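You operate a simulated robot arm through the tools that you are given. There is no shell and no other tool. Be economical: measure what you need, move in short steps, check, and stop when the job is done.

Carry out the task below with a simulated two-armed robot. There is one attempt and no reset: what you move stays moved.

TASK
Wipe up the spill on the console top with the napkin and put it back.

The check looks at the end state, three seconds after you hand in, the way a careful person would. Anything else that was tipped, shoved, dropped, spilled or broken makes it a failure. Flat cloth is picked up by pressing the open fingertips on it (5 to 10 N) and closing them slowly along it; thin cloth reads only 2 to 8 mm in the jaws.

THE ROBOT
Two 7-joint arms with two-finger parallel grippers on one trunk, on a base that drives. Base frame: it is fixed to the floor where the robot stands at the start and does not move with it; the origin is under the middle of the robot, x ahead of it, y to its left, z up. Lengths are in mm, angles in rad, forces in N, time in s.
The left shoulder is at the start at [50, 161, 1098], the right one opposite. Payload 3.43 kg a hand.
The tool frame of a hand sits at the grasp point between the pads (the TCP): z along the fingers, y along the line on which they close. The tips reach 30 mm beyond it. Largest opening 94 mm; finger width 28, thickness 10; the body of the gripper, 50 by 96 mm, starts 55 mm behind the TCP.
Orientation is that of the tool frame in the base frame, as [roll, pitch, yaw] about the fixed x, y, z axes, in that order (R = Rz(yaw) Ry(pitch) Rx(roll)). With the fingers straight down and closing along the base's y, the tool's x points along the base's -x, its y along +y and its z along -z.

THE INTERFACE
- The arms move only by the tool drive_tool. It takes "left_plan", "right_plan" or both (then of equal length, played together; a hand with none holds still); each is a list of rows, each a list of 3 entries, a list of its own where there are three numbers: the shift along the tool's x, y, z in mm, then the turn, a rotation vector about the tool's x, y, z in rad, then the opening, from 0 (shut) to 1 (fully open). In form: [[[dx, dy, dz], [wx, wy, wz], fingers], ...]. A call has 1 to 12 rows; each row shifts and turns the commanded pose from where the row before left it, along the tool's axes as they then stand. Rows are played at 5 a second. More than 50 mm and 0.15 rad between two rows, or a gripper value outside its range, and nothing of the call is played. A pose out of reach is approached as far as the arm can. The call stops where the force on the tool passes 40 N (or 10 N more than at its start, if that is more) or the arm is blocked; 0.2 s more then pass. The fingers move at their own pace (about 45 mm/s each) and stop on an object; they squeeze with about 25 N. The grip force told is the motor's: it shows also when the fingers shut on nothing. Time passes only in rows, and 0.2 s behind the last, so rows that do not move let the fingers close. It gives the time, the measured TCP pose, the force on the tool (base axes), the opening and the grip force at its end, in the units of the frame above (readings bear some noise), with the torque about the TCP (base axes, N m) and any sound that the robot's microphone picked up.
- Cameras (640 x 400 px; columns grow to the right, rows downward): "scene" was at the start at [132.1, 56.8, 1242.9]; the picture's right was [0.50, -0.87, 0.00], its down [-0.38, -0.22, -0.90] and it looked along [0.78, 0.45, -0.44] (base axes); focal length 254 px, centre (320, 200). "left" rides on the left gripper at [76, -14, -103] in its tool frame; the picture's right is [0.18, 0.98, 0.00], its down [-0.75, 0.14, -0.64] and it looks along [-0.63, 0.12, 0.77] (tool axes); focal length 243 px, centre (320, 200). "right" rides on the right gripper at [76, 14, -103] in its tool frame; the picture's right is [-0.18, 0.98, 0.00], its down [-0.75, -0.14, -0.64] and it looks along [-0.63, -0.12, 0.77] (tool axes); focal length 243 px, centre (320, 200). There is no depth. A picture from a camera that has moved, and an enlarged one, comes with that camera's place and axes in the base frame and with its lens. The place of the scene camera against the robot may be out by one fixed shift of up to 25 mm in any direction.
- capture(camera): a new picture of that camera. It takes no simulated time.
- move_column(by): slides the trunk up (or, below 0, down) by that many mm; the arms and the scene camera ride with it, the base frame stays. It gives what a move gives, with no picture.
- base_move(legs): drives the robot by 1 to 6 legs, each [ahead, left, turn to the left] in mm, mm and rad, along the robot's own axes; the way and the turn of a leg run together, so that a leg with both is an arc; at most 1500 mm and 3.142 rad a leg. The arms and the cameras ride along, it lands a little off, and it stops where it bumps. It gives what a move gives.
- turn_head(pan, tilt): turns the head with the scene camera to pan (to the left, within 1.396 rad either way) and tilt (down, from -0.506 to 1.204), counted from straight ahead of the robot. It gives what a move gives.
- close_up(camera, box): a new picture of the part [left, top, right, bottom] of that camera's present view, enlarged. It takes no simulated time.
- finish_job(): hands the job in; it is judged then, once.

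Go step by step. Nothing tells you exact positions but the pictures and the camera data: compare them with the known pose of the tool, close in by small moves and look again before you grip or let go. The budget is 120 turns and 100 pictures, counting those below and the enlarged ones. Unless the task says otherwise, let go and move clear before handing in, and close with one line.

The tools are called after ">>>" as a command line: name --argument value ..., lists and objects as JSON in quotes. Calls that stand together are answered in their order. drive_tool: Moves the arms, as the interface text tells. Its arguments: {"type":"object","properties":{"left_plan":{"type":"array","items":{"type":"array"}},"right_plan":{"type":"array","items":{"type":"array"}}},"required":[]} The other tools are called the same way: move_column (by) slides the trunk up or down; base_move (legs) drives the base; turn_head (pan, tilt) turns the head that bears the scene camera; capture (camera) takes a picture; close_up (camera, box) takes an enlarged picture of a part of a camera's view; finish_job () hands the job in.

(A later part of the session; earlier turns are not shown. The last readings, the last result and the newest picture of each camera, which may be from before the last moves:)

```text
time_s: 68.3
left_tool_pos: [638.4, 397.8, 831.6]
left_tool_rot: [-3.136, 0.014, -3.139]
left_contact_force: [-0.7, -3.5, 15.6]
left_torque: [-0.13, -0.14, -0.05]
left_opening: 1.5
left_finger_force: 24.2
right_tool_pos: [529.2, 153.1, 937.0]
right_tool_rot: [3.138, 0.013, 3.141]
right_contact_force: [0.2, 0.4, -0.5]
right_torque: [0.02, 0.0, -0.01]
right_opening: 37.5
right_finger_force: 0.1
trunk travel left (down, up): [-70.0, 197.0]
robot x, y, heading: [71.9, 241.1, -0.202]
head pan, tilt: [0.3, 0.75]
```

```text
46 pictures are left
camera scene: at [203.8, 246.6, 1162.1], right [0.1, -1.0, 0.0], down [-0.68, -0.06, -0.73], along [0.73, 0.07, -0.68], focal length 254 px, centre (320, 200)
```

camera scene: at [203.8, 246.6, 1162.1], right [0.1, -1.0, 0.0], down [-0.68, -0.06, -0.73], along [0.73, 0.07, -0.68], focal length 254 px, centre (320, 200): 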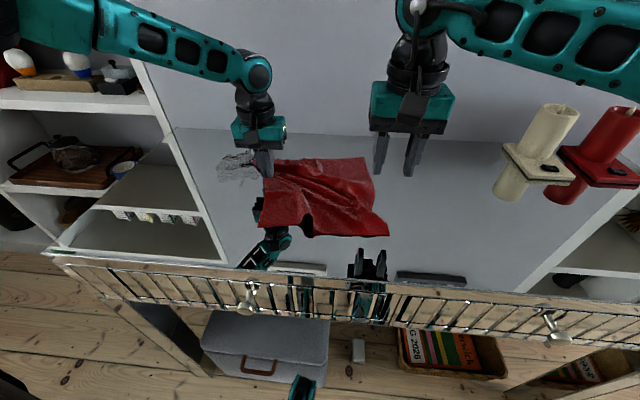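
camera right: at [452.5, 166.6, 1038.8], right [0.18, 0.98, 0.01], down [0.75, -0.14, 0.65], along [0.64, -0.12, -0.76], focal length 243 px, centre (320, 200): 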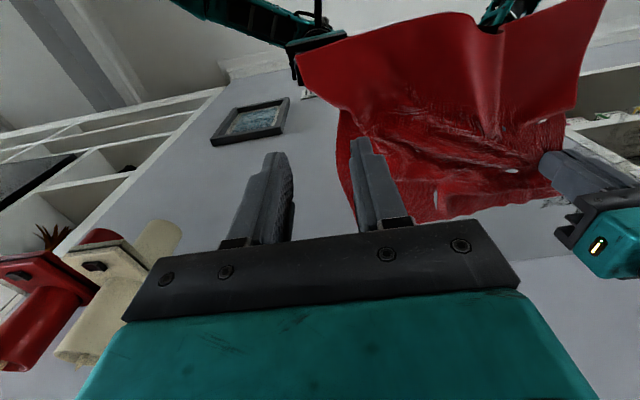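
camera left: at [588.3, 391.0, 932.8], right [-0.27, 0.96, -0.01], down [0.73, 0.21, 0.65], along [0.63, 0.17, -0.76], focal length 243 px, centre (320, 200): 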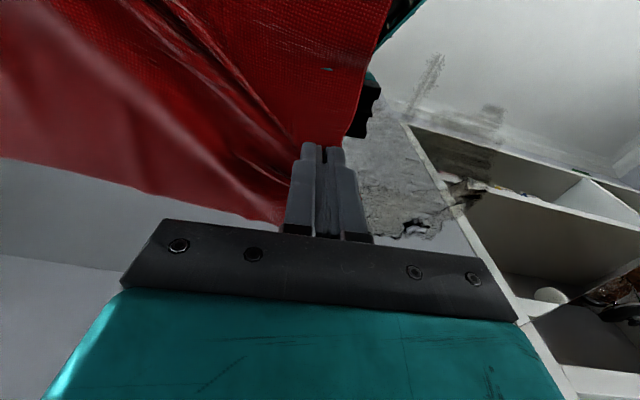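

Right hand is clear. Now the left hand does pressed strokes on the far half of the spill.

>>> drive_tool --left_plan '[[[-12, 15, 0], [0, 0, 0], 0], [[-12, 25, 0], [0, 0, 0], 0], [[0, 25, 0], [0, 0, 0], 0], [[0, 25, 0], [0, 0, 0], 0], [[0, 25, 0], [0, 0, 0], 0], [[0, 15, 0], [0, 0, 0], 0], [[-10, 0, 0], [0, 0, 0], 0], [[0, -25, 0], [0, 0, 0], 0], [[0, -25, 0], [0, 0, 0], 0], [[0, -25, 0], [0, 0, 0], 0], [[0, -15, 0], [0, 0, 0], 0], [[-10, 0, 0], [0, 0, 0], 0]]'

>>> drive_tool --left_plan '[[[0, 25, 0], [0, 0, 0], 0], [[0, 25, 0], [0, 0, 0], 0], [[0, 25, 0], [0, 0, 0], 0], [[0, 15, 0], [0, 0, 0], 0], [[-8, 0, 0], [0, 0, 0], 0], [[0, -25, 0], [0, 0, 0], 0], [[0, -25, 0], [0, 0, 0], 0], [[0, -25, 0], [0, 0, 0], 0], [[0, -20, 0], [0, 0, 0], 0], [[0, -25, 0], [0, 0, 0], 0], [[0, 0, 0], [0, 0, 0], 0]]'

>>> capture --camera "left"

>>> close_up --camera "scene" --box '[190, 130, 310, 210]'

```text
time_s: 70.9
left_tool_pos: [681.7, 435.8, 831.1]
left_tool_rot: [-3.134, 0.012, -3.141]
left_contact_force: [-2.8, -1.6, 9.6]
left_torque: [-0.08, 0.01, 0.03]
left_opening: 1.3
left_finger_force: 25.3
right_tool_pos: [529.8, 152.3, 935.9]
right_tool_rot: [3.138, 0.011, 3.14]
right_contact_force: [0.6, -0.2, 0.1]
right_torque: [0.0, 0.01, 0.01]
right_opening: 37.6
right_finger_force: 0.1
trunk travel left (down, up): [-70.0, 197.0]
robot x, y, heading: [70.6, 235.7, -0.203]
head pan, tilt: [0.3, 0.75]
```

```text
time_s: 73.3
left_tool_pos: [679.4, 413.3, 837.3]
left_tool_rot: [-3.134, 0.013, -3.141]
left_contact_force: [0.0, 0.5, -0.1]
left_torque: [0.04, -0.04, 0.0]
left_opening: 1.2
left_finger_force: 25.2
left hand out of reach, approached as far as the arm can: row 9, 10
right_tool_pos: [530.3, 151.6, 935.5]
right_tool_rot: [3.139, 0.008, 3.14]
right_contact_force: [0.1, 0.8, 0.2]
right_torque: [-0.02, 0.04, 0.03]
right_opening: 37.9
right_finger_force: 0.1
trunk travel left (down, up): [-70.0, 197.0]
robot x, y, heading: [68.9, 235.2, -0.203]
head pan, tilt: [0.3, 0.75]
```

```text
45 pictures are left
camera left: at [602.5, 401.5, 937.8], right [-0.18, 0.98, -0.01], down [0.75, 0.15, 0.65], along [0.64, 0.11, -0.76], focal length 243 px, centre (320, 200)
```

left: 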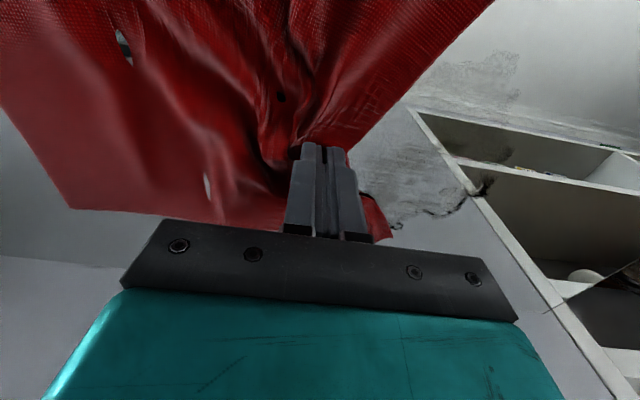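

```text
5.00 times, centred on (250, 170) of scene
camera zoom: at [205.0, 247.2, 1161.9], right [0.1, -1.0, 0.0], down [-0.68, -0.06, -0.73], along [0.73, 0.07, -0.68], focal length 1270 px, centre (670, 350)
```

zoom: 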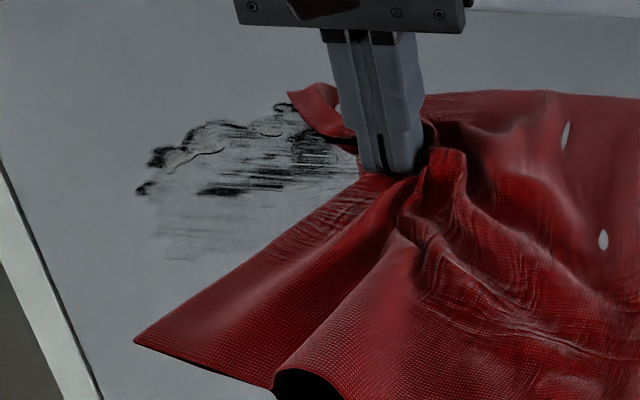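

Only dark bits along the far boundary remain, around x 660–740, y 440–535. I'll turn the base a bit right again and tilt the left hand forward to gain reach.

>>> base_move --legs '[[0, 0, -0.15]]'

>>> drive_tool --left_plan '[[[0, 15, -8], [0, 0, -0.13], 0], [[0, 20, 0], [0, -0.13, 0], 0], [[0, 25, 0], [0, -0.13, 0], 0], [[0, 25, 0], [0, 0, 0], 0], [[0, 20, 0], [0, 0, 0], 0], [[0, 0, 0], [0, 0, 0], 0]]'

>>> capture --camera "left"

>>> capture --camera "scene"

```text
time_s: 74.4
left_tool_pos: [699.7, 320.6, 835.7]
left_tool_rot: [-3.135, 0.012, 2.991]
left_contact_force: [0.1, -0.1, 1.2]
left_torque: [0.04, 0.01, 0.0]
left_opening: 1.5
left_finger_force: 24.9
right_tool_pos: [512.5, 85.4, 935.8]
right_tool_rot: [3.138, 0.01, 2.99]
right_contact_force: [0.4, 0.0, 0.5]
right_torque: [-0.02, 0.01, 0.0]
right_opening: 37.7
right_finger_force: 0.0
trunk travel left (down, up): [-70.0, 197.0]
robot x, y, heading: [71.7, 239.7, -0.354]
head pan, tilt: [0.3, 0.75]
```

```text
time_s: 75.8
left_tool_pos: [703.1, 426.0, 844.4]
left_tool_rot: [-3.132, 0.272, 3.124]
left_contact_force: [0.5, 0.1, -0.5]
left_torque: [0.01, 0.05, 0.02]
left_opening: 1.2
left_finger_force: 24.8
right_tool_pos: [513.1, 85.1, 935.9]
right_tool_rot: [3.137, 0.011, 2.99]
right_contact_force: [-0.5, -0.6, -0.9]
right_torque: [0.0, 0.0, -0.01]
right_opening: 37.7
right_finger_force: 0.1
trunk travel left (down, up): [-70.0, 197.0]
robot x, y, heading: [67.4, 238.2, -0.357]
head pan, tilt: [0.3, 0.75]
```

```text
43 pictures are left
camera left: at [603.0, 415.5, 922.4], right [-0.16, 0.99, -0.06], down [0.56, 0.14, 0.82], along [0.82, 0.1, -0.57], focal length 243 px, centre (320, 200)
```

left: 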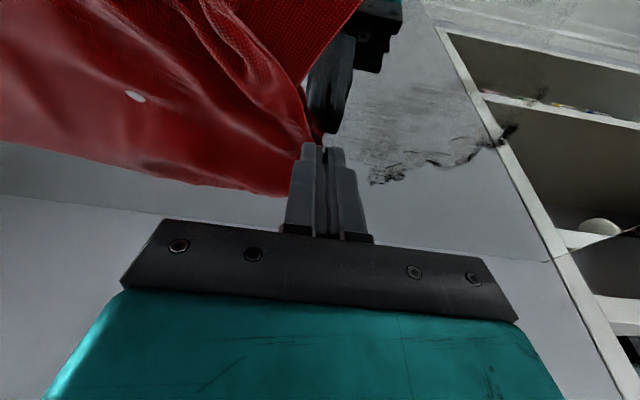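

```text
42 pictures are left
camera scene: at [203.5, 228.9, 1161.9], right [-0.06, -1.0, 0.0], down [-0.68, 0.04, -0.73], along [0.73, -0.04, -0.68], focal length 254 px, centre (320, 200)
```

scene: 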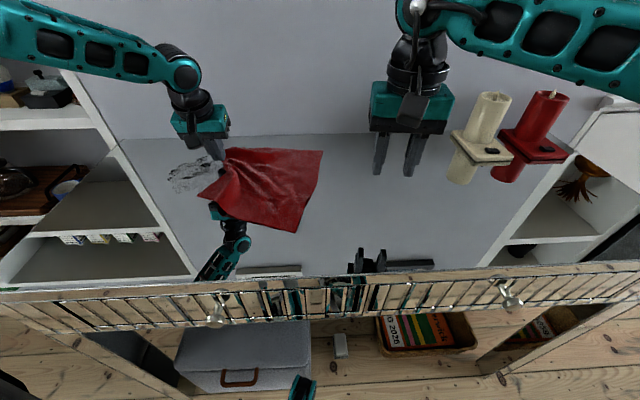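

The residue is a dark line from about (733, 479) to (682, 534). With the hand tilted I press down at the far side and stroke across it.

>>> drive_tool --left_plan '[[[-12, 15, 8], [0, 0, 0], 0], [[-11.5, 14, 9], [0, 0, 0], 0], [[0.8, 0, 3], [0, 0, 0], 0], [[0, 21, 0], [0, 0, 0], 0], [[0, 21, 0], [0, 0, 0], 0], [[0, 21, 0], [0, 0, 0], 0], [[0, 21, 0], [0, 0, 0], 0], [[11.6, 0, -3.2], [0, 0, 0], 0], [[0, -21, 0], [0, 0, 0], 0], [[0, -21, 0], [0, 0, 0], 0], [[0, -21, 0], [0, 0, 0], 0], [[0, -21, 0], [0, 0, 0], 0]]'

>>> drive_tool --left_plan '[[[11.6, 0, -3.2], [0, 0, 0], 0], [[0, 22, 0], [0, 0, 0], 0], [[0, 22, 0], [0, 0, 0], 0], [[0, 22, 0], [0, 0, 0], 0], [[0, 22, 0], [0, 0, 0], 0], [[11.6, 0, -3.2], [0, 0, 0], 0], [[0, -22, 0], [0, 0, 0], 0], [[0, -22, 0], [0, 0, 0], 0], [[0, -22, 0], [0, 0, 0], 0], [[0, -22, 0], [0, 0, 0], 0], [[0, -20, 0], [0, 0, 0], 0], [[0, 0, 0], [0, 0, 0], 0]]'

>>> capture --camera "left"

>>> close_up --camera "scene" --box '[130, 120, 280, 220]'

```text
time_s: 78.4
left_tool_pos: [719.1, 454.5, 832.6]
left_tool_rot: [-3.133, 0.28, 3.126]
left_contact_force: [0.3, 7.9, 25.8]
left_torque: [-0.01, 0.11, -0.04]
left_opening: 1.1
left_finger_force: 24.8
right_tool_pos: [510.8, 84.9, 936.6]
right_tool_rot: [3.139, 0.014, 2.99]
right_contact_force: [0.7, -0.3, -0.1]
right_torque: [0.0, 0.01, 0.01]
right_opening: 37.4
right_finger_force: 0.1
trunk travel left (down, up): [-70.0, 197.0]
robot x, y, heading: [70.1, 236.6, -0.356]
head pan, tilt: [0.3, 0.75]
```

```text
time_s: 81.0
left_tool_pos: [696.0, 434.1, 833.0]
left_tool_rot: [-3.132, 0.278, 3.125]
left_contact_force: [1.4, 7.5, 27.0]
left_torque: [-0.01, 0.11, -0.02]
left_opening: 1.2
left_finger_force: 25.1
right_tool_pos: [510.6, 84.1, 937.7]
right_tool_rot: [3.137, 0.015, 2.988]
right_contact_force: [-0.3, 0.0, -0.1]
right_torque: [-0.01, -0.01, 0.04]
right_opening: 37.8
right_finger_force: 0.1
trunk travel left (down, up): [-70.0, 197.0]
robot x, y, heading: [71.1, 232.7, -0.357]
head pan, tilt: [0.3, 0.75]
```

```text
41 pictures are left
camera left: at [594.0, 424.3, 911.1], right [-0.16, 0.99, -0.06], down [0.55, 0.14, 0.82], along [0.82, 0.1, -0.56], focal length 243 px, centre (320, 200)
```

left: 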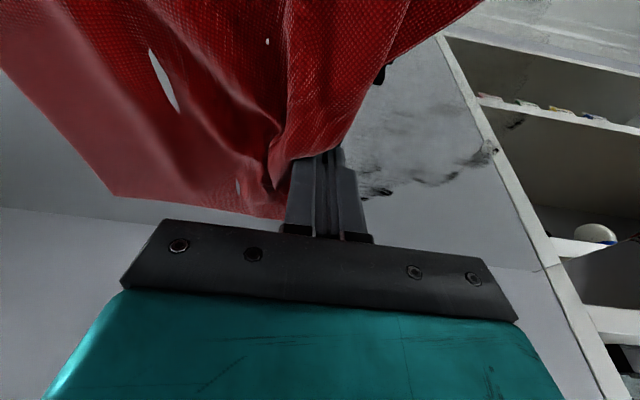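

```text
4.00 times, centred on (205, 170) of scene
camera zoom: at [201.3, 228.7, 1162.3], right [-0.06, -1.0, 0.0], down [-0.68, 0.04, -0.73], along [0.73, -0.04, -0.68], focal length 1016 px, centre (780, 320)
```

zoom: 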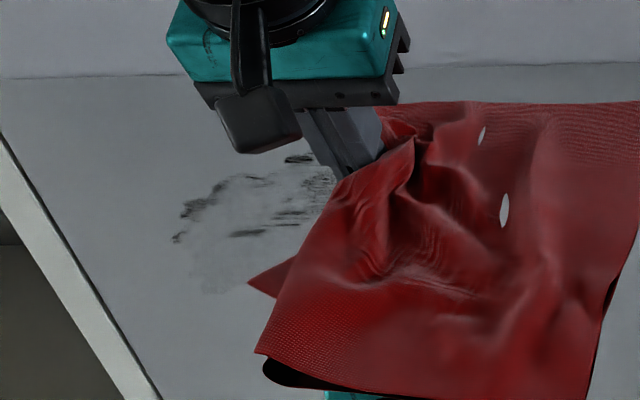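

Very little remains. Another set of strokes over the same strip, extended slightly in both directions.

>>> drive_tool --left_plan '[[[-20.5, 8, 4.6], [0, 0, 0], 0], [[-20.5, 8, 5.6], [0, 0, 0], 0], [[0, 24, 0], [0, 0, 0], 0], [[0, 24, 0], [0, 0, 0], 0], [[0, 24, 0], [0, 0, 0], 0], [[0, 18, 0], [0, 0, 0], 0], [[6.7, 0, -1.9], [0, 0, 0], 0], [[0, -24, 0], [0, 0, 0], 0], [[0, -24, 0], [0, 0, 0], 0], [[0, -24, 0], [0, 0, 0], 0], [[0, -24, 0], [0, 0, 0], 0], [[6.7, 0, -1.9], [0, 0, 0], 0]]'

>>> drive_tool --left_plan '[[[0, 26, 0], [0, 0, 0], 0], [[0, 26, 0], [0, 0, 0], 0], [[0, 26, 0], [0, 0, 0], 0], [[0, 22, 0], [0, 0, 0], 0], [[9, 0, -2.5], [0, 0, 0], 0], [[0, -25, 0], [0, 0, 0], 0], [[0, -25, 0], [0, 0, 0], 0], [[0, -25, 0], [0, 0, 0], 0], [[0, -25, 0], [0, 0, 0], 0], [[9, 0, -2.5], [0, 0, 0], 0], [[0, 26, 0], [0, 0, 0], 0], [[0, 26, 0], [0, 0, 0], 0]]'

>>> drive_tool --left_plan '[[[0, 26, 0], [0, 0, 0], 0], [[0, 24, 0], [0, 0, 0], 0], [[10, 0, -2.8], [0, 0, 0], 0], [[0, -25, 0], [0, 0, 0], 0], [[0, -25, 0], [0, 0, 0], 0], [[0, -25, 0], [0, 0, 0], 0], [[0, -25, 0], [0, 0, 0], 0], [[10, 0, -2.8], [0, 0, 0], 0], [[0, 30, 0], [0, 0, 0], 0], [[0, 30, 0], [0, 0, 0], 0], [[0, 30, 0], [0, 0, 0], 0], [[0, 10, 0], [0, 0, 0], 0]]'

>>> drive_tool --left_plan '[[[10, 0, -2.8], [0, 0, 0], 0], [[0, -30, 0], [0, 0, 0], 0], [[0, -30, 0], [0, 0, 0], 0], [[0, -30, 0], [0, 0, 0], 0], [[0, -30, 0], [0, 0, 0], 0], [[0, 0, 0], [0, 0, 0], 0]]'

>>> capture --camera "left"

>>> close_up --camera "scene" --box '[130, 120, 280, 220]'

```text
time_s: 83.6
left_tool_pos: [724.7, 441.6, 833.6]
left_tool_rot: [-3.131, 0.276, 3.122]
left_contact_force: [5.8, -1.1, 19.6]
left_torque: [-0.21, -0.08, 0.07]
left_opening: 1.3
left_finger_force: 25.2
right_tool_pos: [513.2, 84.3, 935.7]
right_tool_rot: [3.138, 0.013, 2.99]
right_contact_force: [0.0, 0.4, -0.3]
right_torque: [-0.02, 0.03, 0.01]
right_opening: 37.7
right_finger_force: 0.0
trunk travel left (down, up): [-70.0, 197.0]
robot x, y, heading: [68.2, 238.9, -0.354]
head pan, tilt: [0.3, 0.75]
```

```text
time_s: 86.2
left_tool_pos: [704.4, 494.5, 833.5]
left_tool_rot: [-3.133, 0.277, 3.123]
left_contact_force: [-0.4, -5.1, 17.1]
left_torque: [-0.31, 0.07, 0.01]
left_opening: 1.3
left_finger_force: 24.9
right_tool_pos: [511.7, 83.0, 936.6]
right_tool_rot: [3.136, 0.012, 2.99]
right_contact_force: [-0.2, 0.8, -0.4]
right_torque: [0.01, -0.01, -0.03]
right_opening: 37.7
right_finger_force: 0.1
trunk travel left (down, up): [-70.0, 197.0]
robot x, y, heading: [69.7, 239.6, -0.356]
head pan, tilt: [0.3, 0.75]
```

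```text
time_s: 88.8
left_tool_pos: [683.8, 545.0, 833.0]
left_tool_rot: [-3.133, 0.278, 3.122]
left_contact_force: [-0.6, -5.2, 18.2]
left_torque: [-0.37, 0.07, 0.03]
left_opening: 1.1
left_finger_force: 24.8
right_tool_pos: [510.4, 83.7, 936.3]
right_tool_rot: [3.136, 0.013, 2.989]
right_contact_force: [-0.2, 0.2, 0.5]
right_torque: [0.04, 0.01, 0.0]
right_opening: 37.5
right_finger_force: 0.1
trunk travel left (down, up): [-70.0, 197.0]
robot x, y, heading: [69.4, 238.1, -0.356]
head pan, tilt: [0.3, 0.75]
```

```text
time_s: 90.2
left_tool_pos: [671.6, 425.1, 832.5]
left_tool_rot: [-3.133, 0.274, 3.126]
left_contact_force: [-0.4, 4.4, 15.0]
left_torque: [-0.06, 0.1, -0.04]
left_opening: 1.6
left_finger_force: 25.3
right_tool_pos: [511.6, 84.9, 937.3]
right_tool_rot: [3.138, 0.011, 2.989]
right_contact_force: [0.7, 0.7, 0.3]
right_torque: [0.01, 0.0, 0.01]
right_opening: 37.6
right_finger_force: 0.1
trunk travel left (down, up): [-70.0, 197.0]
robot x, y, heading: [73.7, 236.3, -0.354]
head pan, tilt: [0.3, 0.75]
```

```text
39 pictures are left
camera left: at [570.5, 416.0, 911.7], right [-0.16, 0.99, -0.06], down [0.56, 0.14, 0.82], along [0.82, 0.1, -0.57], focal length 243 px, centre (320, 200)
```

left: 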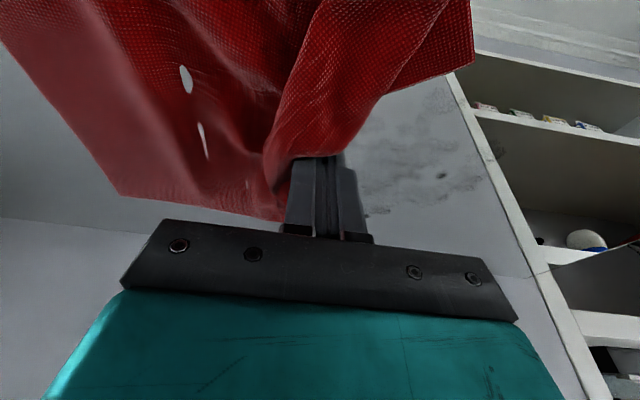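

```text
4.00 times, centred on (205, 170) of scene
camera zoom: at [202.1, 228.7, 1162.1], right [-0.06, -1.0, 0.0], down [-0.68, 0.04, -0.73], along [0.73, -0.04, -0.68], focal length 1016 px, centre (780, 320)
```

zoom: 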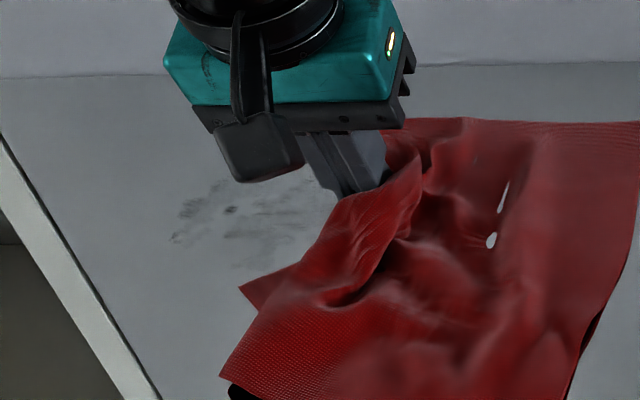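

Only a faint film is left. One more sweep across the whole area should clear it.

>>> drive_tool --left_plan '[[[0, 30, 0], [0, 0, 0], 0], [[0, 30, 0], [0, 0, 0], 0], [[0, 30, 0], [0, 0, 0], 0], [[0, 28, 0], [0, 0, 0], 0], [[-10, 0, 2.8], [0, 0, 0], 0], [[0, -30, 0], [0, 0, 0], 0], [[0, -30, 0], [0, 0, 0], 0], [[0, -30, 0], [0, 0, 0], 0], [[0, -20, 0], [0, 0, 0], 0], [[-10, 0, 2.8], [0, 0, 0], 0], [[0, 28, 0], [0, 0, 0], 0], [[0, 28, 0], [0, 0, 0], 0]]'

>>> drive_tool --left_plan '[[[0, 28, 0], [0, 0, 0], 0], [[0, 26, 0], [0, 0, 0], 0], [[-10, 0, 2.8], [0, 0, 0], 0], [[0, -28, 0], [0, 0, 0], 0], [[0, -28, 0], [0, 0, 0], 0], [[0, -28, 0], [0, 0, 0], 0], [[0, -24, 0], [0, 0, 0], 0], [[-10, 0, 2.8], [0, 0, 0], 0], [[0, 28, 0], [0, 0, 0], 0], [[0, 28, 0], [0, 0, 0], 0], [[0, 28, 0], [0, 0, 0], 0], [[0, 15, 0], [0, 0, 0], 0]]'

>>> drive_tool --left_plan '[[[-10, 0, 2.8], [0, 0, 0], 0], [[0, -28, 0], [0, 0, 0], 0], [[0, -28, 0], [0, 0, 0], 0], [[0, -28, 0], [0, 0, 0], 0], [[0, -10, 0], [0, 0, 0], 0], [[-10, 0, 2.8], [0, 0, 0], 0], [[0, 25, 0], [0, 0, 0], 0], [[0, 25, 0], [0, 0, 0], 0], [[0, 25, 0], [0, 0, 0], 0], [[20, -20, -5.6], [0, 0, 0], 0], [[20, -30, -5.6], [0, 0, 0], 0], [[10, -30, -2.8], [0, 0, 0], 0]]'

>>> drive_tool --left_plan '[[[0, 30, 0], [0, 0, 0], 0], [[0, 30, 0], [0, 0, 0], 0], [[10, 20, -2.8], [0, 0, 0], 0], [[15, 0, -4.2], [0, 0, 0], 0], [[0, -25, 0], [0, 0, 0], 0], [[0, -30, 0], [0, 0, 0], 0], [[0, -30, 0], [0, 0, 0], 0], [[0, -30, 0], [0, 0, 0], 0], [[0, 0, 0], [0, 0, 0], 0]]'

>>> capture --camera "left"

>>> close_up --camera "scene" --box '[130, 120, 280, 220]'

```text
time_s: 92.8
left_tool_pos: [695.1, 491.0, 833.2]
left_tool_rot: [-3.134, 0.273, 3.123]
left_contact_force: [0.5, -2.4, 11.4]
left_torque: [-0.2, 0.05, -0.01]
left_opening: 1.3
left_finger_force: 25.3
right_tool_pos: [511.7, 84.9, 936.3]
right_tool_rot: [3.138, 0.013, 2.99]
right_contact_force: [0.3, -0.7, -0.1]
right_torque: [0.02, -0.02, -0.01]
right_opening: 37.8
right_finger_force: 0.0
trunk travel left (down, up): [-70.0, 197.0]
robot x, y, heading: [74.4, 237.5, -0.364]
head pan, tilt: [0.3, 0.75]
```

```text
time_s: 95.4
left_tool_pos: [716.8, 533.8, 833.4]
left_tool_rot: [-3.133, 0.278, 3.122]
left_contact_force: [-0.7, -6.3, 22.7]
left_torque: [-0.43, 0.09, 0.04]
left_opening: 1.5
left_finger_force: 25.4
right_tool_pos: [511.4, 84.2, 936.2]
right_tool_rot: [3.136, 0.013, 2.988]
right_contact_force: [0.1, -0.3, 0.2]
right_torque: [0.01, -0.04, 0.02]
right_opening: 37.9
right_finger_force: 0.0
trunk travel left (down, up): [-70.0, 197.0]
robot x, y, heading: [67.1, 236.1, -0.354]
head pan, tilt: [0.3, 0.75]
```

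```text
time_s: 98.0
left_tool_pos: [681.5, 438.5, 833.0]
left_tool_rot: [-3.136, 0.275, 3.125]
left_contact_force: [0.4, 4.4, 15.4]
left_torque: [-0.05, 0.05, -0.03]
left_opening: 1.4
left_finger_force: 25.2
right_tool_pos: [512.3, 84.2, 936.1]
right_tool_rot: [3.139, 0.01, 2.99]
right_contact_force: [-0.2, -0.2, -0.1]
right_torque: [-0.02, -0.01, 0.0]
right_opening: 37.6
right_finger_force: 0.0
trunk travel left (down, up): [-70.0, 197.0]
robot x, y, heading: [73.8, 238.1, -0.355]
head pan, tilt: [0.3, 0.75]
```

```text
time_s: 100.0
left_tool_pos: [657.3, 403.0, 833.3]
left_tool_rot: [-3.133, 0.273, 3.123]
left_contact_force: [0.1, 3.6, 12.1]
left_torque: [0.01, 0.07, -0.01]
left_opening: 1.1
left_finger_force: 24.8
right_tool_pos: [511.7, 84.7, 936.2]
right_tool_rot: [3.137, 0.011, 2.989]
right_contact_force: [-0.2, 0.2, -0.3]
right_torque: [0.01, 0.04, -0.02]
right_opening: 37.7
right_finger_force: 0.0
trunk travel left (down, up): [-70.0, 197.0]
robot x, y, heading: [68.1, 237.3, -0.36]
head pan, tilt: [0.3, 0.75]
```

```text
37 pictures are left
camera left: at [554.7, 392.1, 911.7], right [-0.16, 0.99, -0.06], down [0.56, 0.14, 0.82], along [0.82, 0.1, -0.57], focal length 243 px, centre (320, 200)
```

left: 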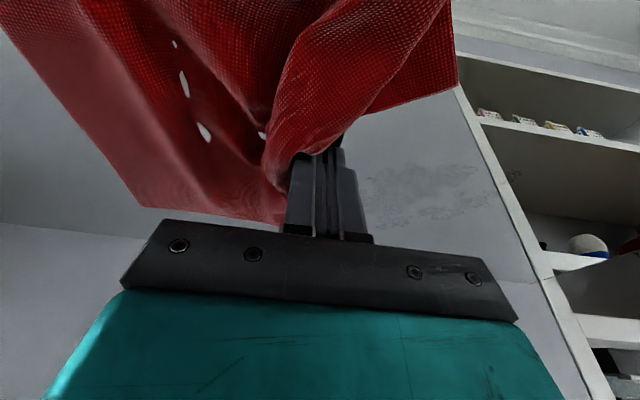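

```text
4.00 times, centred on (205, 170) of scene
camera zoom: at [202.5, 228.8, 1162.0], right [-0.06, -1.0, 0.0], down [-0.68, 0.04, -0.73], along [0.73, -0.04, -0.68], focal length 1016 px, centre (780, 320)
```

zoom: 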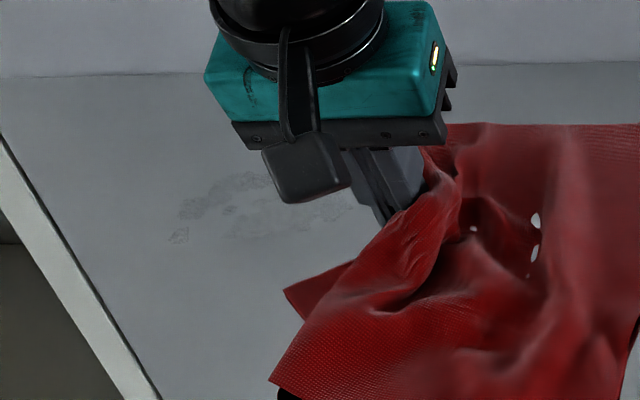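

Just a very faint haze remains, so I'll do one last sweep over it.

>>> drive_tool --left_plan '[[[0, 40, 0], [0, 0, 0], 0], [[0, 35, 0], [0, 0, 0], 0], [[0, 35, 0], [0, 0, 0], 0], [[0, 32, 0], [0, 0, 0], 0], [[-12, 0, 3.4], [0, 0, 0], 0], [[0, -35, 0], [0, 0, 0], 0], [[0, -35, 0], [0, 0, 0], 0], [[0, -35, 0], [0, 0, 0], 0], [[-12, 0, 3.4], [0, 0, 0], 0], [[0, 35, 0], [0, 0, 0], 0], [[0, 35, 0], [0, 0, 0], 0], [[0, 35, 0], [0, 0, 0], 0]]'

>>> drive_tool --left_plan '[[[-10, 0, 2.8], [0, 0, 0], 0], [[0, -35, 0], [0, 0, 0], 0], [[0, -35, 0], [0, 0, 0], 0], [[0, -35, 0], [0, 0, 0], 0], [[-10, 0, 2.8], [0, 0, 0], 0], [[0, 35, 0], [0, 0, 0], 0], [[0, 35, 0], [0, 0, 0], 0], [[0, 35, 0], [0, 0, 0], 0], [[-10, 0, 2.8], [0, 0, 0], 0], [[0, -35, 0], [0, 0, 0], 0], [[0, -35, 0], [0, 0, 0], 0], [[0, -30, 0], [0, 0, 0], 0]]'

>>> drive_tool --left_plan '[[[-10, 0, 2.8], [0, 0, 0], 0], [[0, 30, 0], [0, 0, 0], 0], [[0, 30, 0], [0, 0, 0], 0], [[0, 30, 0], [0, 0, 0], 0], [[-8, 0, 2.2], [0, 0, 0], 0], [[0, -30, 0], [0, 0, 0], 0], [[0, -30, 0], [0, 0, 0], 0], [[0, -25, 0], [0, 0, 0], 0], [[25, 20, -7], [0, 0, 0], 0], [[15, 35, -4.2], [0, 0, 0], 0], [[15, 30, -4.2], [0, 0, 0], 0], [[0, -35, 0], [0, 0, 0], 0]]'

>>> drive_tool --left_plan '[[[0, -35, 0], [0, 0, 0], 0], [[5, -35, 0], [0, 0, 0], 0], [[5, -35, 0], [0, 0, 0], 0], [[0, -15, 0], [0, 0, 0], 0], [[0, 0, 0], [0, 0, 0], 0]]'

>>> close_up --camera "scene" --box '[130, 120, 280, 220]'

>>> capture --camera "scene"

```text
time_s: 102.6
left_tool_pos: [683.7, 543.2, 833.2]
left_tool_rot: [-3.133, 0.276, 3.123]
left_contact_force: [-0.1, -5.9, 18.2]
left_torque: [-0.33, 0.09, 0.0]
left_opening: 1.2
left_finger_force: 24.6
right_tool_pos: [511.1, 83.8, 935.7]
right_tool_rot: [3.137, 0.013, 2.99]
right_contact_force: [-0.5, 0.3, -0.2]
right_torque: [0.04, -0.01, -0.05]
right_opening: 37.5
right_finger_force: 0.0
trunk travel left (down, up): [-70.0, 197.0]
robot x, y, heading: [69.1, 236.5, -0.357]
head pan, tilt: [0.3, 0.75]
```

```text
time_s: 105.2
left_tool_pos: [712.4, 445.0, 834.3]
left_tool_rot: [-3.134, 0.279, 3.127]
left_contact_force: [0.1, 5.6, 23.1]
left_torque: [-0.03, 0.06, 0.01]
left_opening: 1.3
left_finger_force: 25.0
right_tool_pos: [512.4, 83.5, 936.2]
right_tool_rot: [3.138, 0.013, 2.989]
right_contact_force: [0.1, 0.8, -0.5]
right_torque: [-0.01, 0.02, 0.0]
right_opening: 37.8
right_finger_force: 0.1
trunk travel left (down, up): [-70.0, 197.0]
robot x, y, heading: [70.9, 237.1, -0.359]
head pan, tilt: [0.3, 0.75]
```

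```text
time_s: 107.8
left_tool_pos: [678.2, 497.8, 834.3]
left_tool_rot: [-3.136, 0.28, 3.123]
left_contact_force: [0.4, 8.5, 30.8]
left_torque: [-0.05, 0.14, -0.07]
left_opening: 0.7
left_finger_force: 24.9
right_tool_pos: [511.1, 84.2, 937.0]
right_tool_rot: [3.136, 0.015, 2.99]
right_contact_force: [0.1, -0.2, 0.5]
right_torque: [0.0, 0.0, 0.03]
right_opening: 37.7
right_finger_force: 0.0
trunk travel left (down, up): [-70.0, 197.0]
robot x, y, heading: [71.0, 233.5, -0.352]
head pan, tilt: [0.3, 0.75]
```

```text
time_s: 109.0
left_tool_pos: [665.4, 378.5, 832.8]
left_tool_rot: [-3.132, 0.283, 3.126]
left_contact_force: [0.3, 10.9, 38.2]
left_torque: [-0.02, 0.15, -0.02]
left_opening: 1.0
left_finger_force: 25.4
right_tool_pos: [509.7, 84.4, 936.3]
right_tool_rot: [3.138, 0.015, 2.991]
right_contact_force: [0.1, 0.4, -0.2]
right_torque: [0.0, 0.0, 0.0]
right_opening: 37.7
right_finger_force: 0.1
trunk travel left (down, up): [-70.0, 197.0]
robot x, y, heading: [70.9, 238.0, -0.359]
head pan, tilt: [0.3, 0.75]
```

```text
4.00 times, centred on (205, 170) of scene
camera zoom: at [200.4, 229.0, 1162.5], right [-0.06, -1.0, 0.0], down [-0.68, 0.04, -0.73], along [0.73, -0.04, -0.68], focal length 1016 px, centre (780, 320)
```

zoom: 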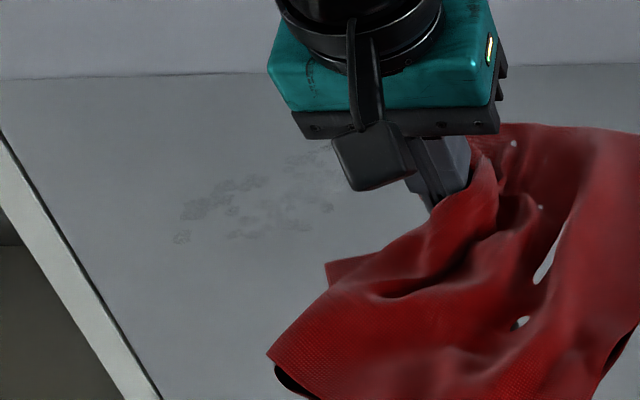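

```text
34 pictures are left
camera scene: at [200.4, 229.0, 1162.5], right [-0.06, -1.0, 0.0], down [-0.68, 0.04, -0.73], along [0.73, -0.04, -0.68], focal length 254 px, centre (320, 200)
```

scene: 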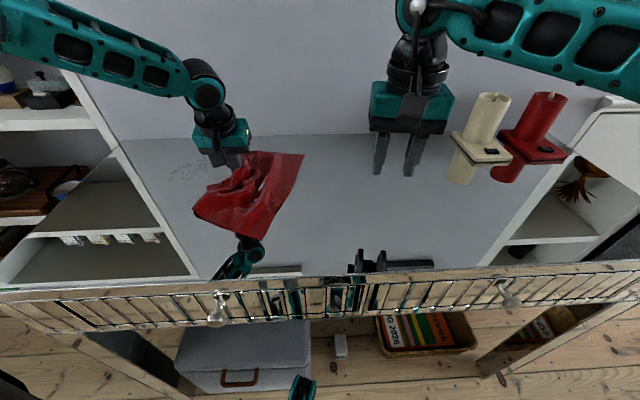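

Only traces are visible. I reduce the pressure a little and do one more sweep to be thorough.

>>> drive_tool --left_plan '[[[0, 45, -2.5], [0, 0, 0], 0], [[0, 40, 0], [0, 0, 0], 0], [[0, 40, 0], [0, 0, 0], 0], [[0, 40, 0], [0, 0, 0], 0], [[-8, 0, 2.2], [0, 0, 0], 0], [[0, -35, 0], [0, 0, 0], 0], [[0, -35, 0], [0, 0, 0], 0], [[0, -35, 0], [0, 0, 0], 0], [[-8, 0, 2.2], [0, 0, 0], 0], [[0, 35, 0], [0, 0, 0], 0], [[0, 35, 0], [0, 0, 0], 0], [[0, 35, 0], [0, 0, 0], 0]]'

>>> drive_tool --left_plan '[[[-8, 0, 2.2], [0, 0, 0], 0], [[0, -35, 0], [0, 0, 0], 0], [[0, -35, 0], [0, 0, 0], 0], [[0, -35, 0], [0, 0, 0], 0], [[-8, 0, 2.2], [0, 0, 0], 0], [[0, 35, 0], [0, 0, 0], 0], [[0, 35, 0], [0, 0, 0], 0], [[0, 35, 0], [0, 0, 0], 0], [[-8, 0, 2.2], [0, 0, 0], 0], [[0, -35, 0], [0, 0, 0], 0], [[0, -35, 0], [0, 0, 0], 0], [[0, -30, 0], [0, 0, 0], 0]]'

>>> drive_tool --left_plan '[[[-8, 0, 2.2], [0, 0, 0], 0], [[0, 30, 0], [0, 0, 0], 0], [[0, 30, 0], [0, 0, 0], 0], [[0, 30, 0], [0, 0, 0], 0], [[-8, 0, 2.2], [0, 0, 0], 0], [[0, -30, 0], [0, 0, 0], 0], [[0, -30, 0], [0, 0, 0], 0], [[0, -30, 0], [0, 0, 0], 0], [[30, 10, -8.4], [0, 0, 0], 0], [[30, 0, -8.4], [0, 0, 0], 0], [[15, 0, -4.2], [0, 0, 0], 0], [[0, 35, 0], [0, 0, 0], 0]]'

>>> drive_tool --left_plan '[[[0, 35, 0], [0, 0, 0], 0], [[0, 30, 0], [0, 0, 0], 0], [[10, 0, -2.8], [0, 0, 0], 0], [[0, -35, 0], [0, 0, 0], 0], [[0, -35, 0], [0, 0, 0], 0], [[0, -35, 0], [0, 0, 0], 0], [[0, -35, 0], [0, 0, 0], 0], [[0, -20, 0], [0, 0, 0], 0], [[0, 0, 0], [0, 0, 0], 0]]'

>>> close_up --camera "scene" --box '[130, 120, 280, 220]'

>>> capture --camera "left"

```text
time_s: 111.6
left_tool_pos: [685.2, 542.0, 834.4]
left_tool_rot: [-3.131, 0.277, 3.122]
left_contact_force: [-0.6, -4.9, 20.5]
left_torque: [-0.33, 0.05, 0.04]
left_opening: 1.0
left_finger_force: 25.0
right_tool_pos: [512.0, 82.8, 935.7]
right_tool_rot: [3.137, 0.01, 2.99]
right_contact_force: [-0.1, -0.1, -0.3]
right_torque: [-0.02, -0.02, 0.03]
right_opening: 37.7
right_finger_force: 0.0
trunk travel left (down, up): [-70.0, 197.0]
robot x, y, heading: [69.3, 238.2, -0.353]
head pan, tilt: [0.3, 0.75]
```

```text
time_s: 114.2
left_tool_pos: [705.3, 442.2, 833.7]
left_tool_rot: [-3.133, 0.274, 3.125]
left_contact_force: [-0.1, 2.8, 12.0]
left_torque: [-0.01, 0.05, -0.06]
left_opening: 0.7
left_finger_force: 24.6
right_tool_pos: [511.0, 84.7, 935.4]
right_tool_rot: [3.139, 0.011, 2.99]
right_contact_force: [-0.3, -0.4, -0.4]
right_torque: [0.03, 0.01, 0.01]
right_opening: 37.9
right_finger_force: 0.0
trunk travel left (down, up): [-70.0, 197.0]
robot x, y, heading: [64.6, 237.7, -0.365]
head pan, tilt: [0.3, 0.75]
```

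```text
time_s: 116.8
left_tool_pos: [645.0, 489.3, 833.7]
left_tool_rot: [-3.131, 0.277, 3.123]
left_contact_force: [-1.7, -3.6, 17.1]
left_torque: [-0.31, 0.11, -0.01]
left_opening: 0.9
left_finger_force: 25.5
right_tool_pos: [512.4, 84.2, 935.9]
right_tool_rot: [3.136, 0.012, 2.99]
right_contact_force: [-0.1, -0.4, 0.9]
right_torque: [-0.02, 0.0, -0.03]
right_opening: 37.7
right_finger_force: 0.1
trunk travel left (down, up): [-70.0, 197.0]
robot x, y, heading: [71.1, 238.1, -0.356]
head pan, tilt: [0.3, 0.75]
```

```text
time_s: 118.8
left_tool_pos: [634.8, 394.6, 834.2]
left_tool_rot: [-3.131, 0.274, 3.125]
left_contact_force: [0.2, 6.4, 21.3]
left_torque: [0.0, 0.04, -0.06]
left_opening: 0.6
left_finger_force: 25.1
right_tool_pos: [511.1, 84.8, 936.3]
right_tool_rot: [3.137, 0.011, 2.989]
right_contact_force: [-0.1, 0.0, 0.3]
right_torque: [-0.01, 0.03, 0.02]
right_opening: 37.5
right_finger_force: 0.0
trunk travel left (down, up): [-70.0, 197.0]
robot x, y, heading: [71.4, 234.6, -0.359]
head pan, tilt: [0.3, 0.75]
```

```text
4.00 times, centred on (205, 170) of scene
camera zoom: at [201.9, 228.9, 1162.2], right [-0.06, -1.0, 0.0], down [-0.68, 0.04, -0.73], along [0.73, -0.04, -0.68], focal length 1016 px, centre (780, 320)
```

zoom: 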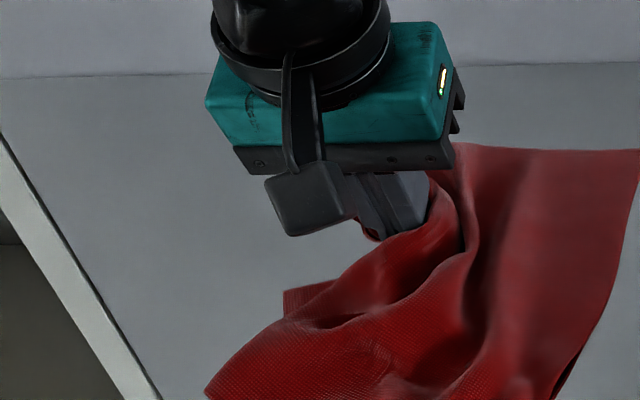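

```text
32 pictures are left
camera left: at [534.0, 385.0, 911.4], right [-0.16, 0.99, -0.06], down [0.55, 0.14, 0.82], along [0.82, 0.1, -0.57], focal length 243 px, centre (320, 200)
```

left: 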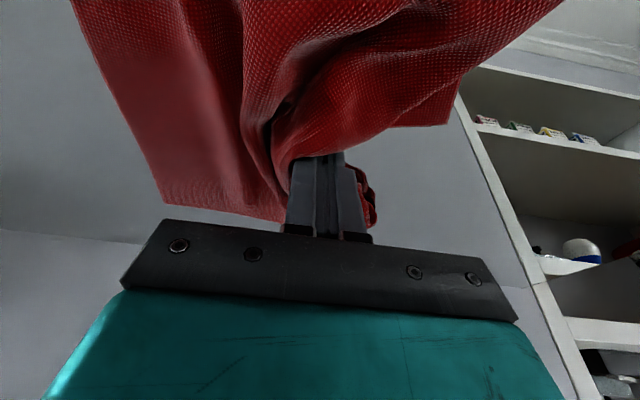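

The surface is now clean. Next I put the napkin back, so I look at how the cloth lies.

>>> capture --camera "scene"

>>> capture --camera "right"

```text
31 pictures are left
camera scene: at [201.9, 228.9, 1162.2], right [-0.06, -1.0, 0.0], down [-0.68, 0.04, -0.73], along [0.73, -0.04, -0.68], focal length 254 px, centre (320, 200)
```

scene: 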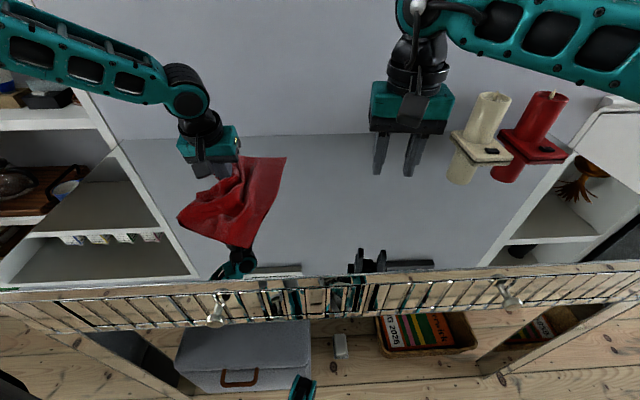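

```text
30 pictures are left
camera right: at [437.5, 110.4, 1038.8], right [0.33, 0.94, 0.01], down [0.72, -0.25, 0.65], along [0.62, -0.21, -0.76], focal length 243 px, centre (320, 200)
```

right: 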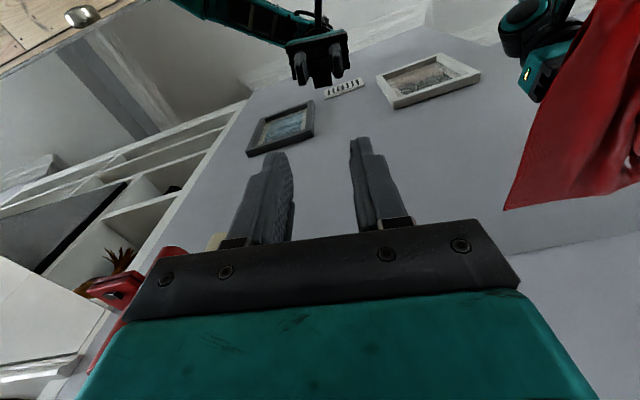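

The napkin's right edge lies straight from about (735, 270) to (460, 322), with the left part bunched. I'll release the left hand, turn the base square, and pull the napkin back by its right edge with the right hand.

>>> drive_tool --left_plan '[[[0, 0, -1], [0, 0, 0], 0.1], [[0, 0, 0], [0, 0, 0], 0.25], [[0, 0, 0], [0, 0, 0], 0.4], [[0, 0, 0], [0, 0, 0], 0.4], [[5, 0, -25], [0, 0, 0], 0.4], [[10, 0, -40], [0, 0.13, 0], 0.4], [[10, 0, -40], [0, 0.13, 0], 0.4], [[30, 0, -30], [0, 0, 0], 0.4], [[40, 0, 0], [0, 0, 0], 0.4]]'

>>> base_move --legs '[[0, 0, 0.355]]'

>>> turn_head --pan 0.0 --tilt 0.75

>>> capture --camera "scene"

>>> capture --camera "right"

```text
time_s: 120.8
left_tool_pos: [515.4, 397.1, 960.2]
left_tool_rot: [-3.132, 0.011, 3.123]
left_contact_force: [-0.7, 0.6, -0.6]
left_torque: [-0.02, 0.0, -0.01]
left_opening: 37.7
left_finger_force: 0.0
right_tool_pos: [513.4, 85.7, 935.5]
right_tool_rot: [3.139, 0.01, 2.991]
right_contact_force: [0.0, 0.5, -0.7]
right_torque: [-0.02, -0.07, 0.01]
right_opening: 37.5
right_finger_force: 0.1
trunk travel left (down, up): [-70.0, 197.0]
robot x, y, heading: [74.3, 233.6, -0.348]
head pan, tilt: [0.3, 0.75]
```

```text
time_s: 122.3
left_tool_pos: [431.5, 542.4, 958.3]
left_tool_rot: [-3.133, 0.012, -2.804]
left_contact_force: [0.0, -0.2, -0.3]
left_torque: [0.01, -0.02, 0.0]
left_opening: 37.6
left_finger_force: 0.1
right_tool_pos: [538.2, 248.5, 936.1]
right_tool_rot: [3.137, 0.012, -2.935]
right_contact_force: [0.2, 0.6, -0.7]
right_torque: [-0.01, 0.0, -0.01]
right_opening: 37.7
right_finger_force: 0.2
trunk travel left (down, up): [-70.0, 197.0]
robot x, y, heading: [64.6, 237.0, 0.001]
head pan, tilt: [0.3, 0.75]
```

```text
time_s: 123.1
left_tool_pos: [432.0, 543.2, 960.0]
left_tool_rot: [-3.133, 0.012, -2.805]
left_contact_force: [0.8, -0.6, -1.2]
left_torque: [-0.02, 0.02, 0.03]
left_opening: 37.5
left_finger_force: 0.0
right_tool_pos: [537.2, 249.6, 936.3]
right_tool_rot: [3.139, 0.009, -2.936]
right_contact_force: [-0.5, 0.6, -0.9]
right_torque: [-0.02, 0.01, 0.02]
right_opening: 37.6
right_finger_force: 0.0
trunk travel left (down, up): [-70.0, 197.0]
robot x, y, heading: [71.1, 234.0, -0.002]
head pan, tilt: [0.0, 0.75]
```

```text
29 pictures are left
camera scene: at [206.2, 247.7, 1161.9], right [0.0, -1.0, 0.0], down [-0.68, 0.0, -0.73], along [0.73, 0.0, -0.68], focal length 254 px, centre (320, 200)
```

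scene: 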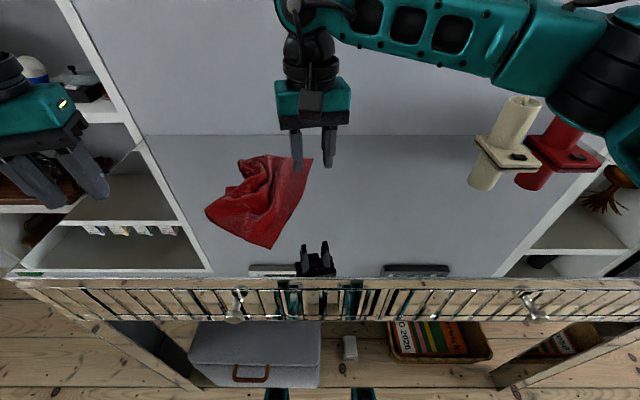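

```text
28 pictures are left
camera right: at [459.8, 247.0, 1038.1], right [-0.02, 1.0, 0.01], down [0.76, 0.01, 0.65], along [0.65, 0.02, -0.76], focal length 243 px, centre (320, 200)
```

right: 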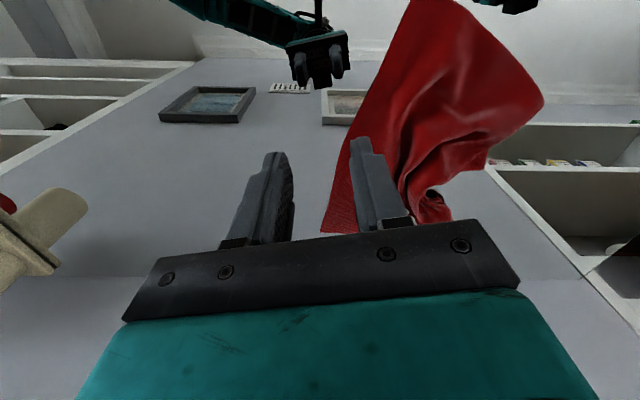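

The spill area is clean from this view too. I move the right hand over the middle of the napkin's right edge, around (600, 318).

>>> drive_tool --right_plan '[[[0, 0, 0], [0, 0, 0.147], 0.5], [[0, 0, 0], [0, 0, 0.147], 0.5], [[-14, 18.6, 20], [0, 0, 0], 0.5], [[-14, 18.6, 20], [0, 0, 0], 0.5], [[-14, 18.6, 20], [0, 0, 0], 0.5], [[-14, 18.6, 20], [0, 0, 0], 0.5], [[0, 0, 0], [0, 0, 0], 0.5]]'

>>> capture --camera "right"

```text
time_s: 124.7
left_tool_pos: [432.2, 543.0, 960.5]
left_tool_rot: [-3.132, 0.014, -2.805]
left_contact_force: [0.7, -0.3, -0.1]
left_torque: [-0.03, -0.02, -0.01]
left_opening: 37.7
left_finger_force: 0.1
right_tool_pos: [600.8, 317.0, 856.2]
right_tool_rot: [3.135, 0.01, 3.054]
right_contact_force: [-0.9, -0.7, 0.6]
right_torque: [0.0, 0.03, -0.03]
right_opening: 46.8
right_finger_force: 0.1
trunk travel left (down, up): [-70.0, 197.0]
robot x, y, heading: [71.9, 239.1, 0.001]
head pan, tilt: [0.0, 0.75]
```

```text
27 pictures are left
camera right: at [525.2, 337.4, 959.4], right [0.27, 0.96, 0.01], down [0.73, -0.21, 0.65], along [0.63, -0.17, -0.76], focal length 243 px, centre (320, 200)
```

right: 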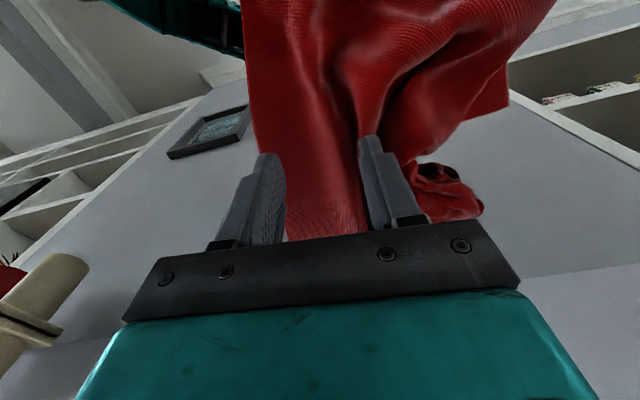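

>>> drive_tool --right_plan '[[[0, 10, 8], [0, 0, 0], 0.36], [[0, 0, 8], [0, 0, 0], 0.36], [[0, 0, 6], [0, 0, 0], 0.36], [[0, 0, 3], [0, 0, 0], 0.36], [[0, 0, 0], [0, 0, 0], 0.36]]'

>>> capture --camera "right"

```text
time_s: 125.9
left_tool_pos: [432.4, 542.1, 960.6]
left_tool_rot: [-3.133, 0.012, -2.805]
left_contact_force: [-0.2, -0.8, 0.0]
left_torque: [0.02, 0.01, -0.02]
left_opening: 37.3
left_finger_force: 0.1
right_tool_pos: [602.2, 328.2, 832.1]
right_tool_rot: [3.136, 0.01, 3.053]
right_contact_force: [0.0, -0.1, 3.5]
right_torque: [0.08, -0.06, 0.0]
right_opening: 33.6
right_finger_force: 0.0
trunk travel left (down, up): [-70.0, 197.0]
robot x, y, heading: [70.2, 236.5, 0.005]
head pan, tilt: [0.0, 0.75]
```

```text
26 pictures are left
camera right: at [527.1, 348.2, 934.5], right [0.27, 0.96, 0.01], down [0.73, -0.21, 0.65], along [0.63, -0.17, -0.76], focal length 243 px, centre (320, 200)
```

right: 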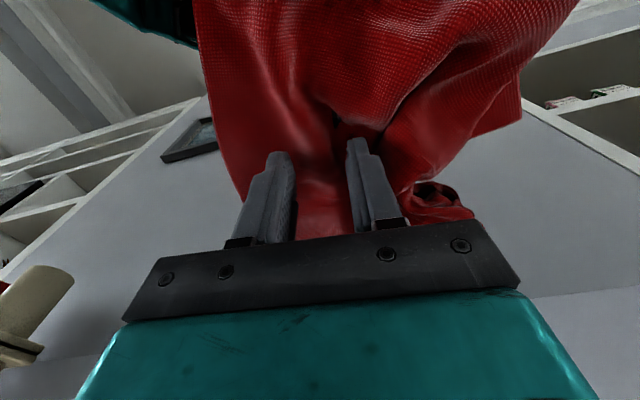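

Contact is light (3.5 N) with both fingertips on the cloth. I press slightly and close slowly.

>>> drive_tool --right_plan '[[[0, 0, 1], [0, 0, 0], 0.3], [[0, 0, 0], [0, 0, 0], 0.23], [[0, 0, 0], [0, 0, 0], 0.16], [[0, 0, 0], [0, 0, 0], 0.09], [[0, 0, 0], [0, 0, 0], 0], [[0, 0, 0], [0, 0, 0], 0], [[0, 0, 0], [0, 0, 0], 0], [[0, 0, -12], [0, 0, 0], 0], [[0, 0, -8], [0, 0, 0], 0], [[0, 0, 0], [0, 0, 0], 0]]'

>>> capture --camera "right"

```text
time_s: 128.1
left_tool_pos: [432.9, 543.2, 959.9]
left_tool_rot: [-3.132, 0.012, -2.804]
left_contact_force: [-0.8, 0.1, -0.1]
left_torque: [0.02, 0.01, 0.02]
left_opening: 37.6
left_finger_force: 0.1
right_tool_pos: [601.0, 327.7, 850.5]
right_tool_rot: [3.137, 0.008, 3.054]
right_contact_force: [0.4, 0.6, -0.9]
right_torque: [0.0, 0.03, 0.0]
right_opening: 2.0
right_finger_force: 25.3
trunk travel left (down, up): [-70.0, 197.0]
robot x, y, heading: [71.4, 235.7, 0.001]
head pan, tilt: [0.0, 0.75]
```

```text
25 pictures are left
camera right: at [527.1, 348.2, 953.0], right [0.27, 0.96, 0.01], down [0.73, -0.21, 0.65], along [0.63, -0.17, -0.76], focal length 243 px, centre (320, 200)
```

right: 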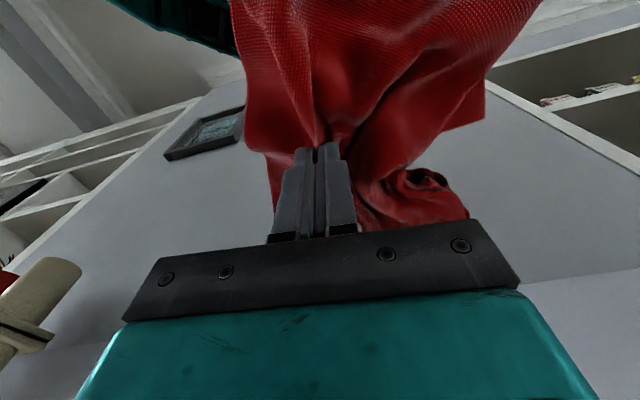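

Held (2.0 mm). Now I pull the napkin back to the right by about 265 mm, keeping it low.

>>> drive_tool --right_plan '[[[0, -10, 8], [0, 0, -0.088], 0], [[0, -28, 0], [0, 0, 0], 0], [[0, -28, 0], [0, 0, 0], 0], [[0, -28, 0], [0, 0, 0], 0], [[0, -28, 0], [0, 0, 0], 0], [[0, -28, 0], [0, 0, 0], 0], [[0, -28, 0], [0, 0, 0], 0], [[0, -28, 0], [0, 0, 0], 0], [[0, -28, 0], [0, 0, 0], 0], [[0, -28, 0], [0, 0, 0], 0], [[0, -4, 0], [0, 0, 0], 0], [[0, 0, 0], [0, 0, 0], 0]]'

>>> capture --camera "scene"

```text
time_s: 130.7
left_tool_pos: [430.9, 542.3, 960.1]
left_tool_rot: [-3.132, 0.011, -2.807]
left_contact_force: [-0.3, -0.4, 0.8]
left_torque: [-0.01, -0.01, -0.04]
left_opening: 37.5
left_finger_force: 0.1
right_tool_pos: [601.0, 63.0, 841.3]
right_tool_rot: [3.135, 0.012, 3.141]
right_contact_force: [0.1, -0.5, -0.4]
right_torque: [0.0, 0.0, -0.04]
right_opening: 2.1
right_finger_force: 24.7
trunk travel left (down, up): [-70.0, 197.0]
robot x, y, heading: [70.4, 234.4, 0.006]
head pan, tilt: [0.0, 0.75]
```

```text
24 pictures are left
camera scene: at [206.2, 247.6, 1161.9], right [0.0, -1.0, 0.0], down [-0.68, 0.0, -0.73], along [0.73, 0.0, -0.68], focal length 254 px, centre (320, 200)
```

scene: 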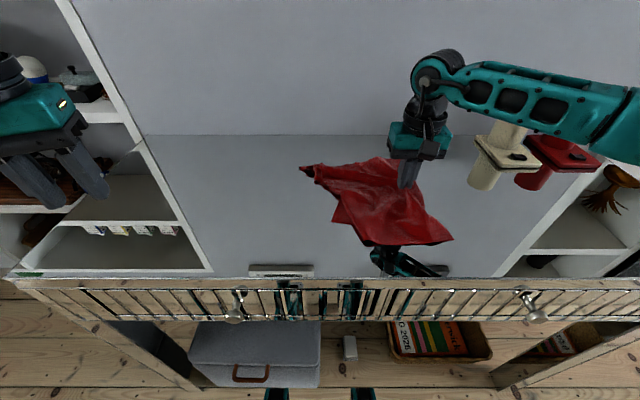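

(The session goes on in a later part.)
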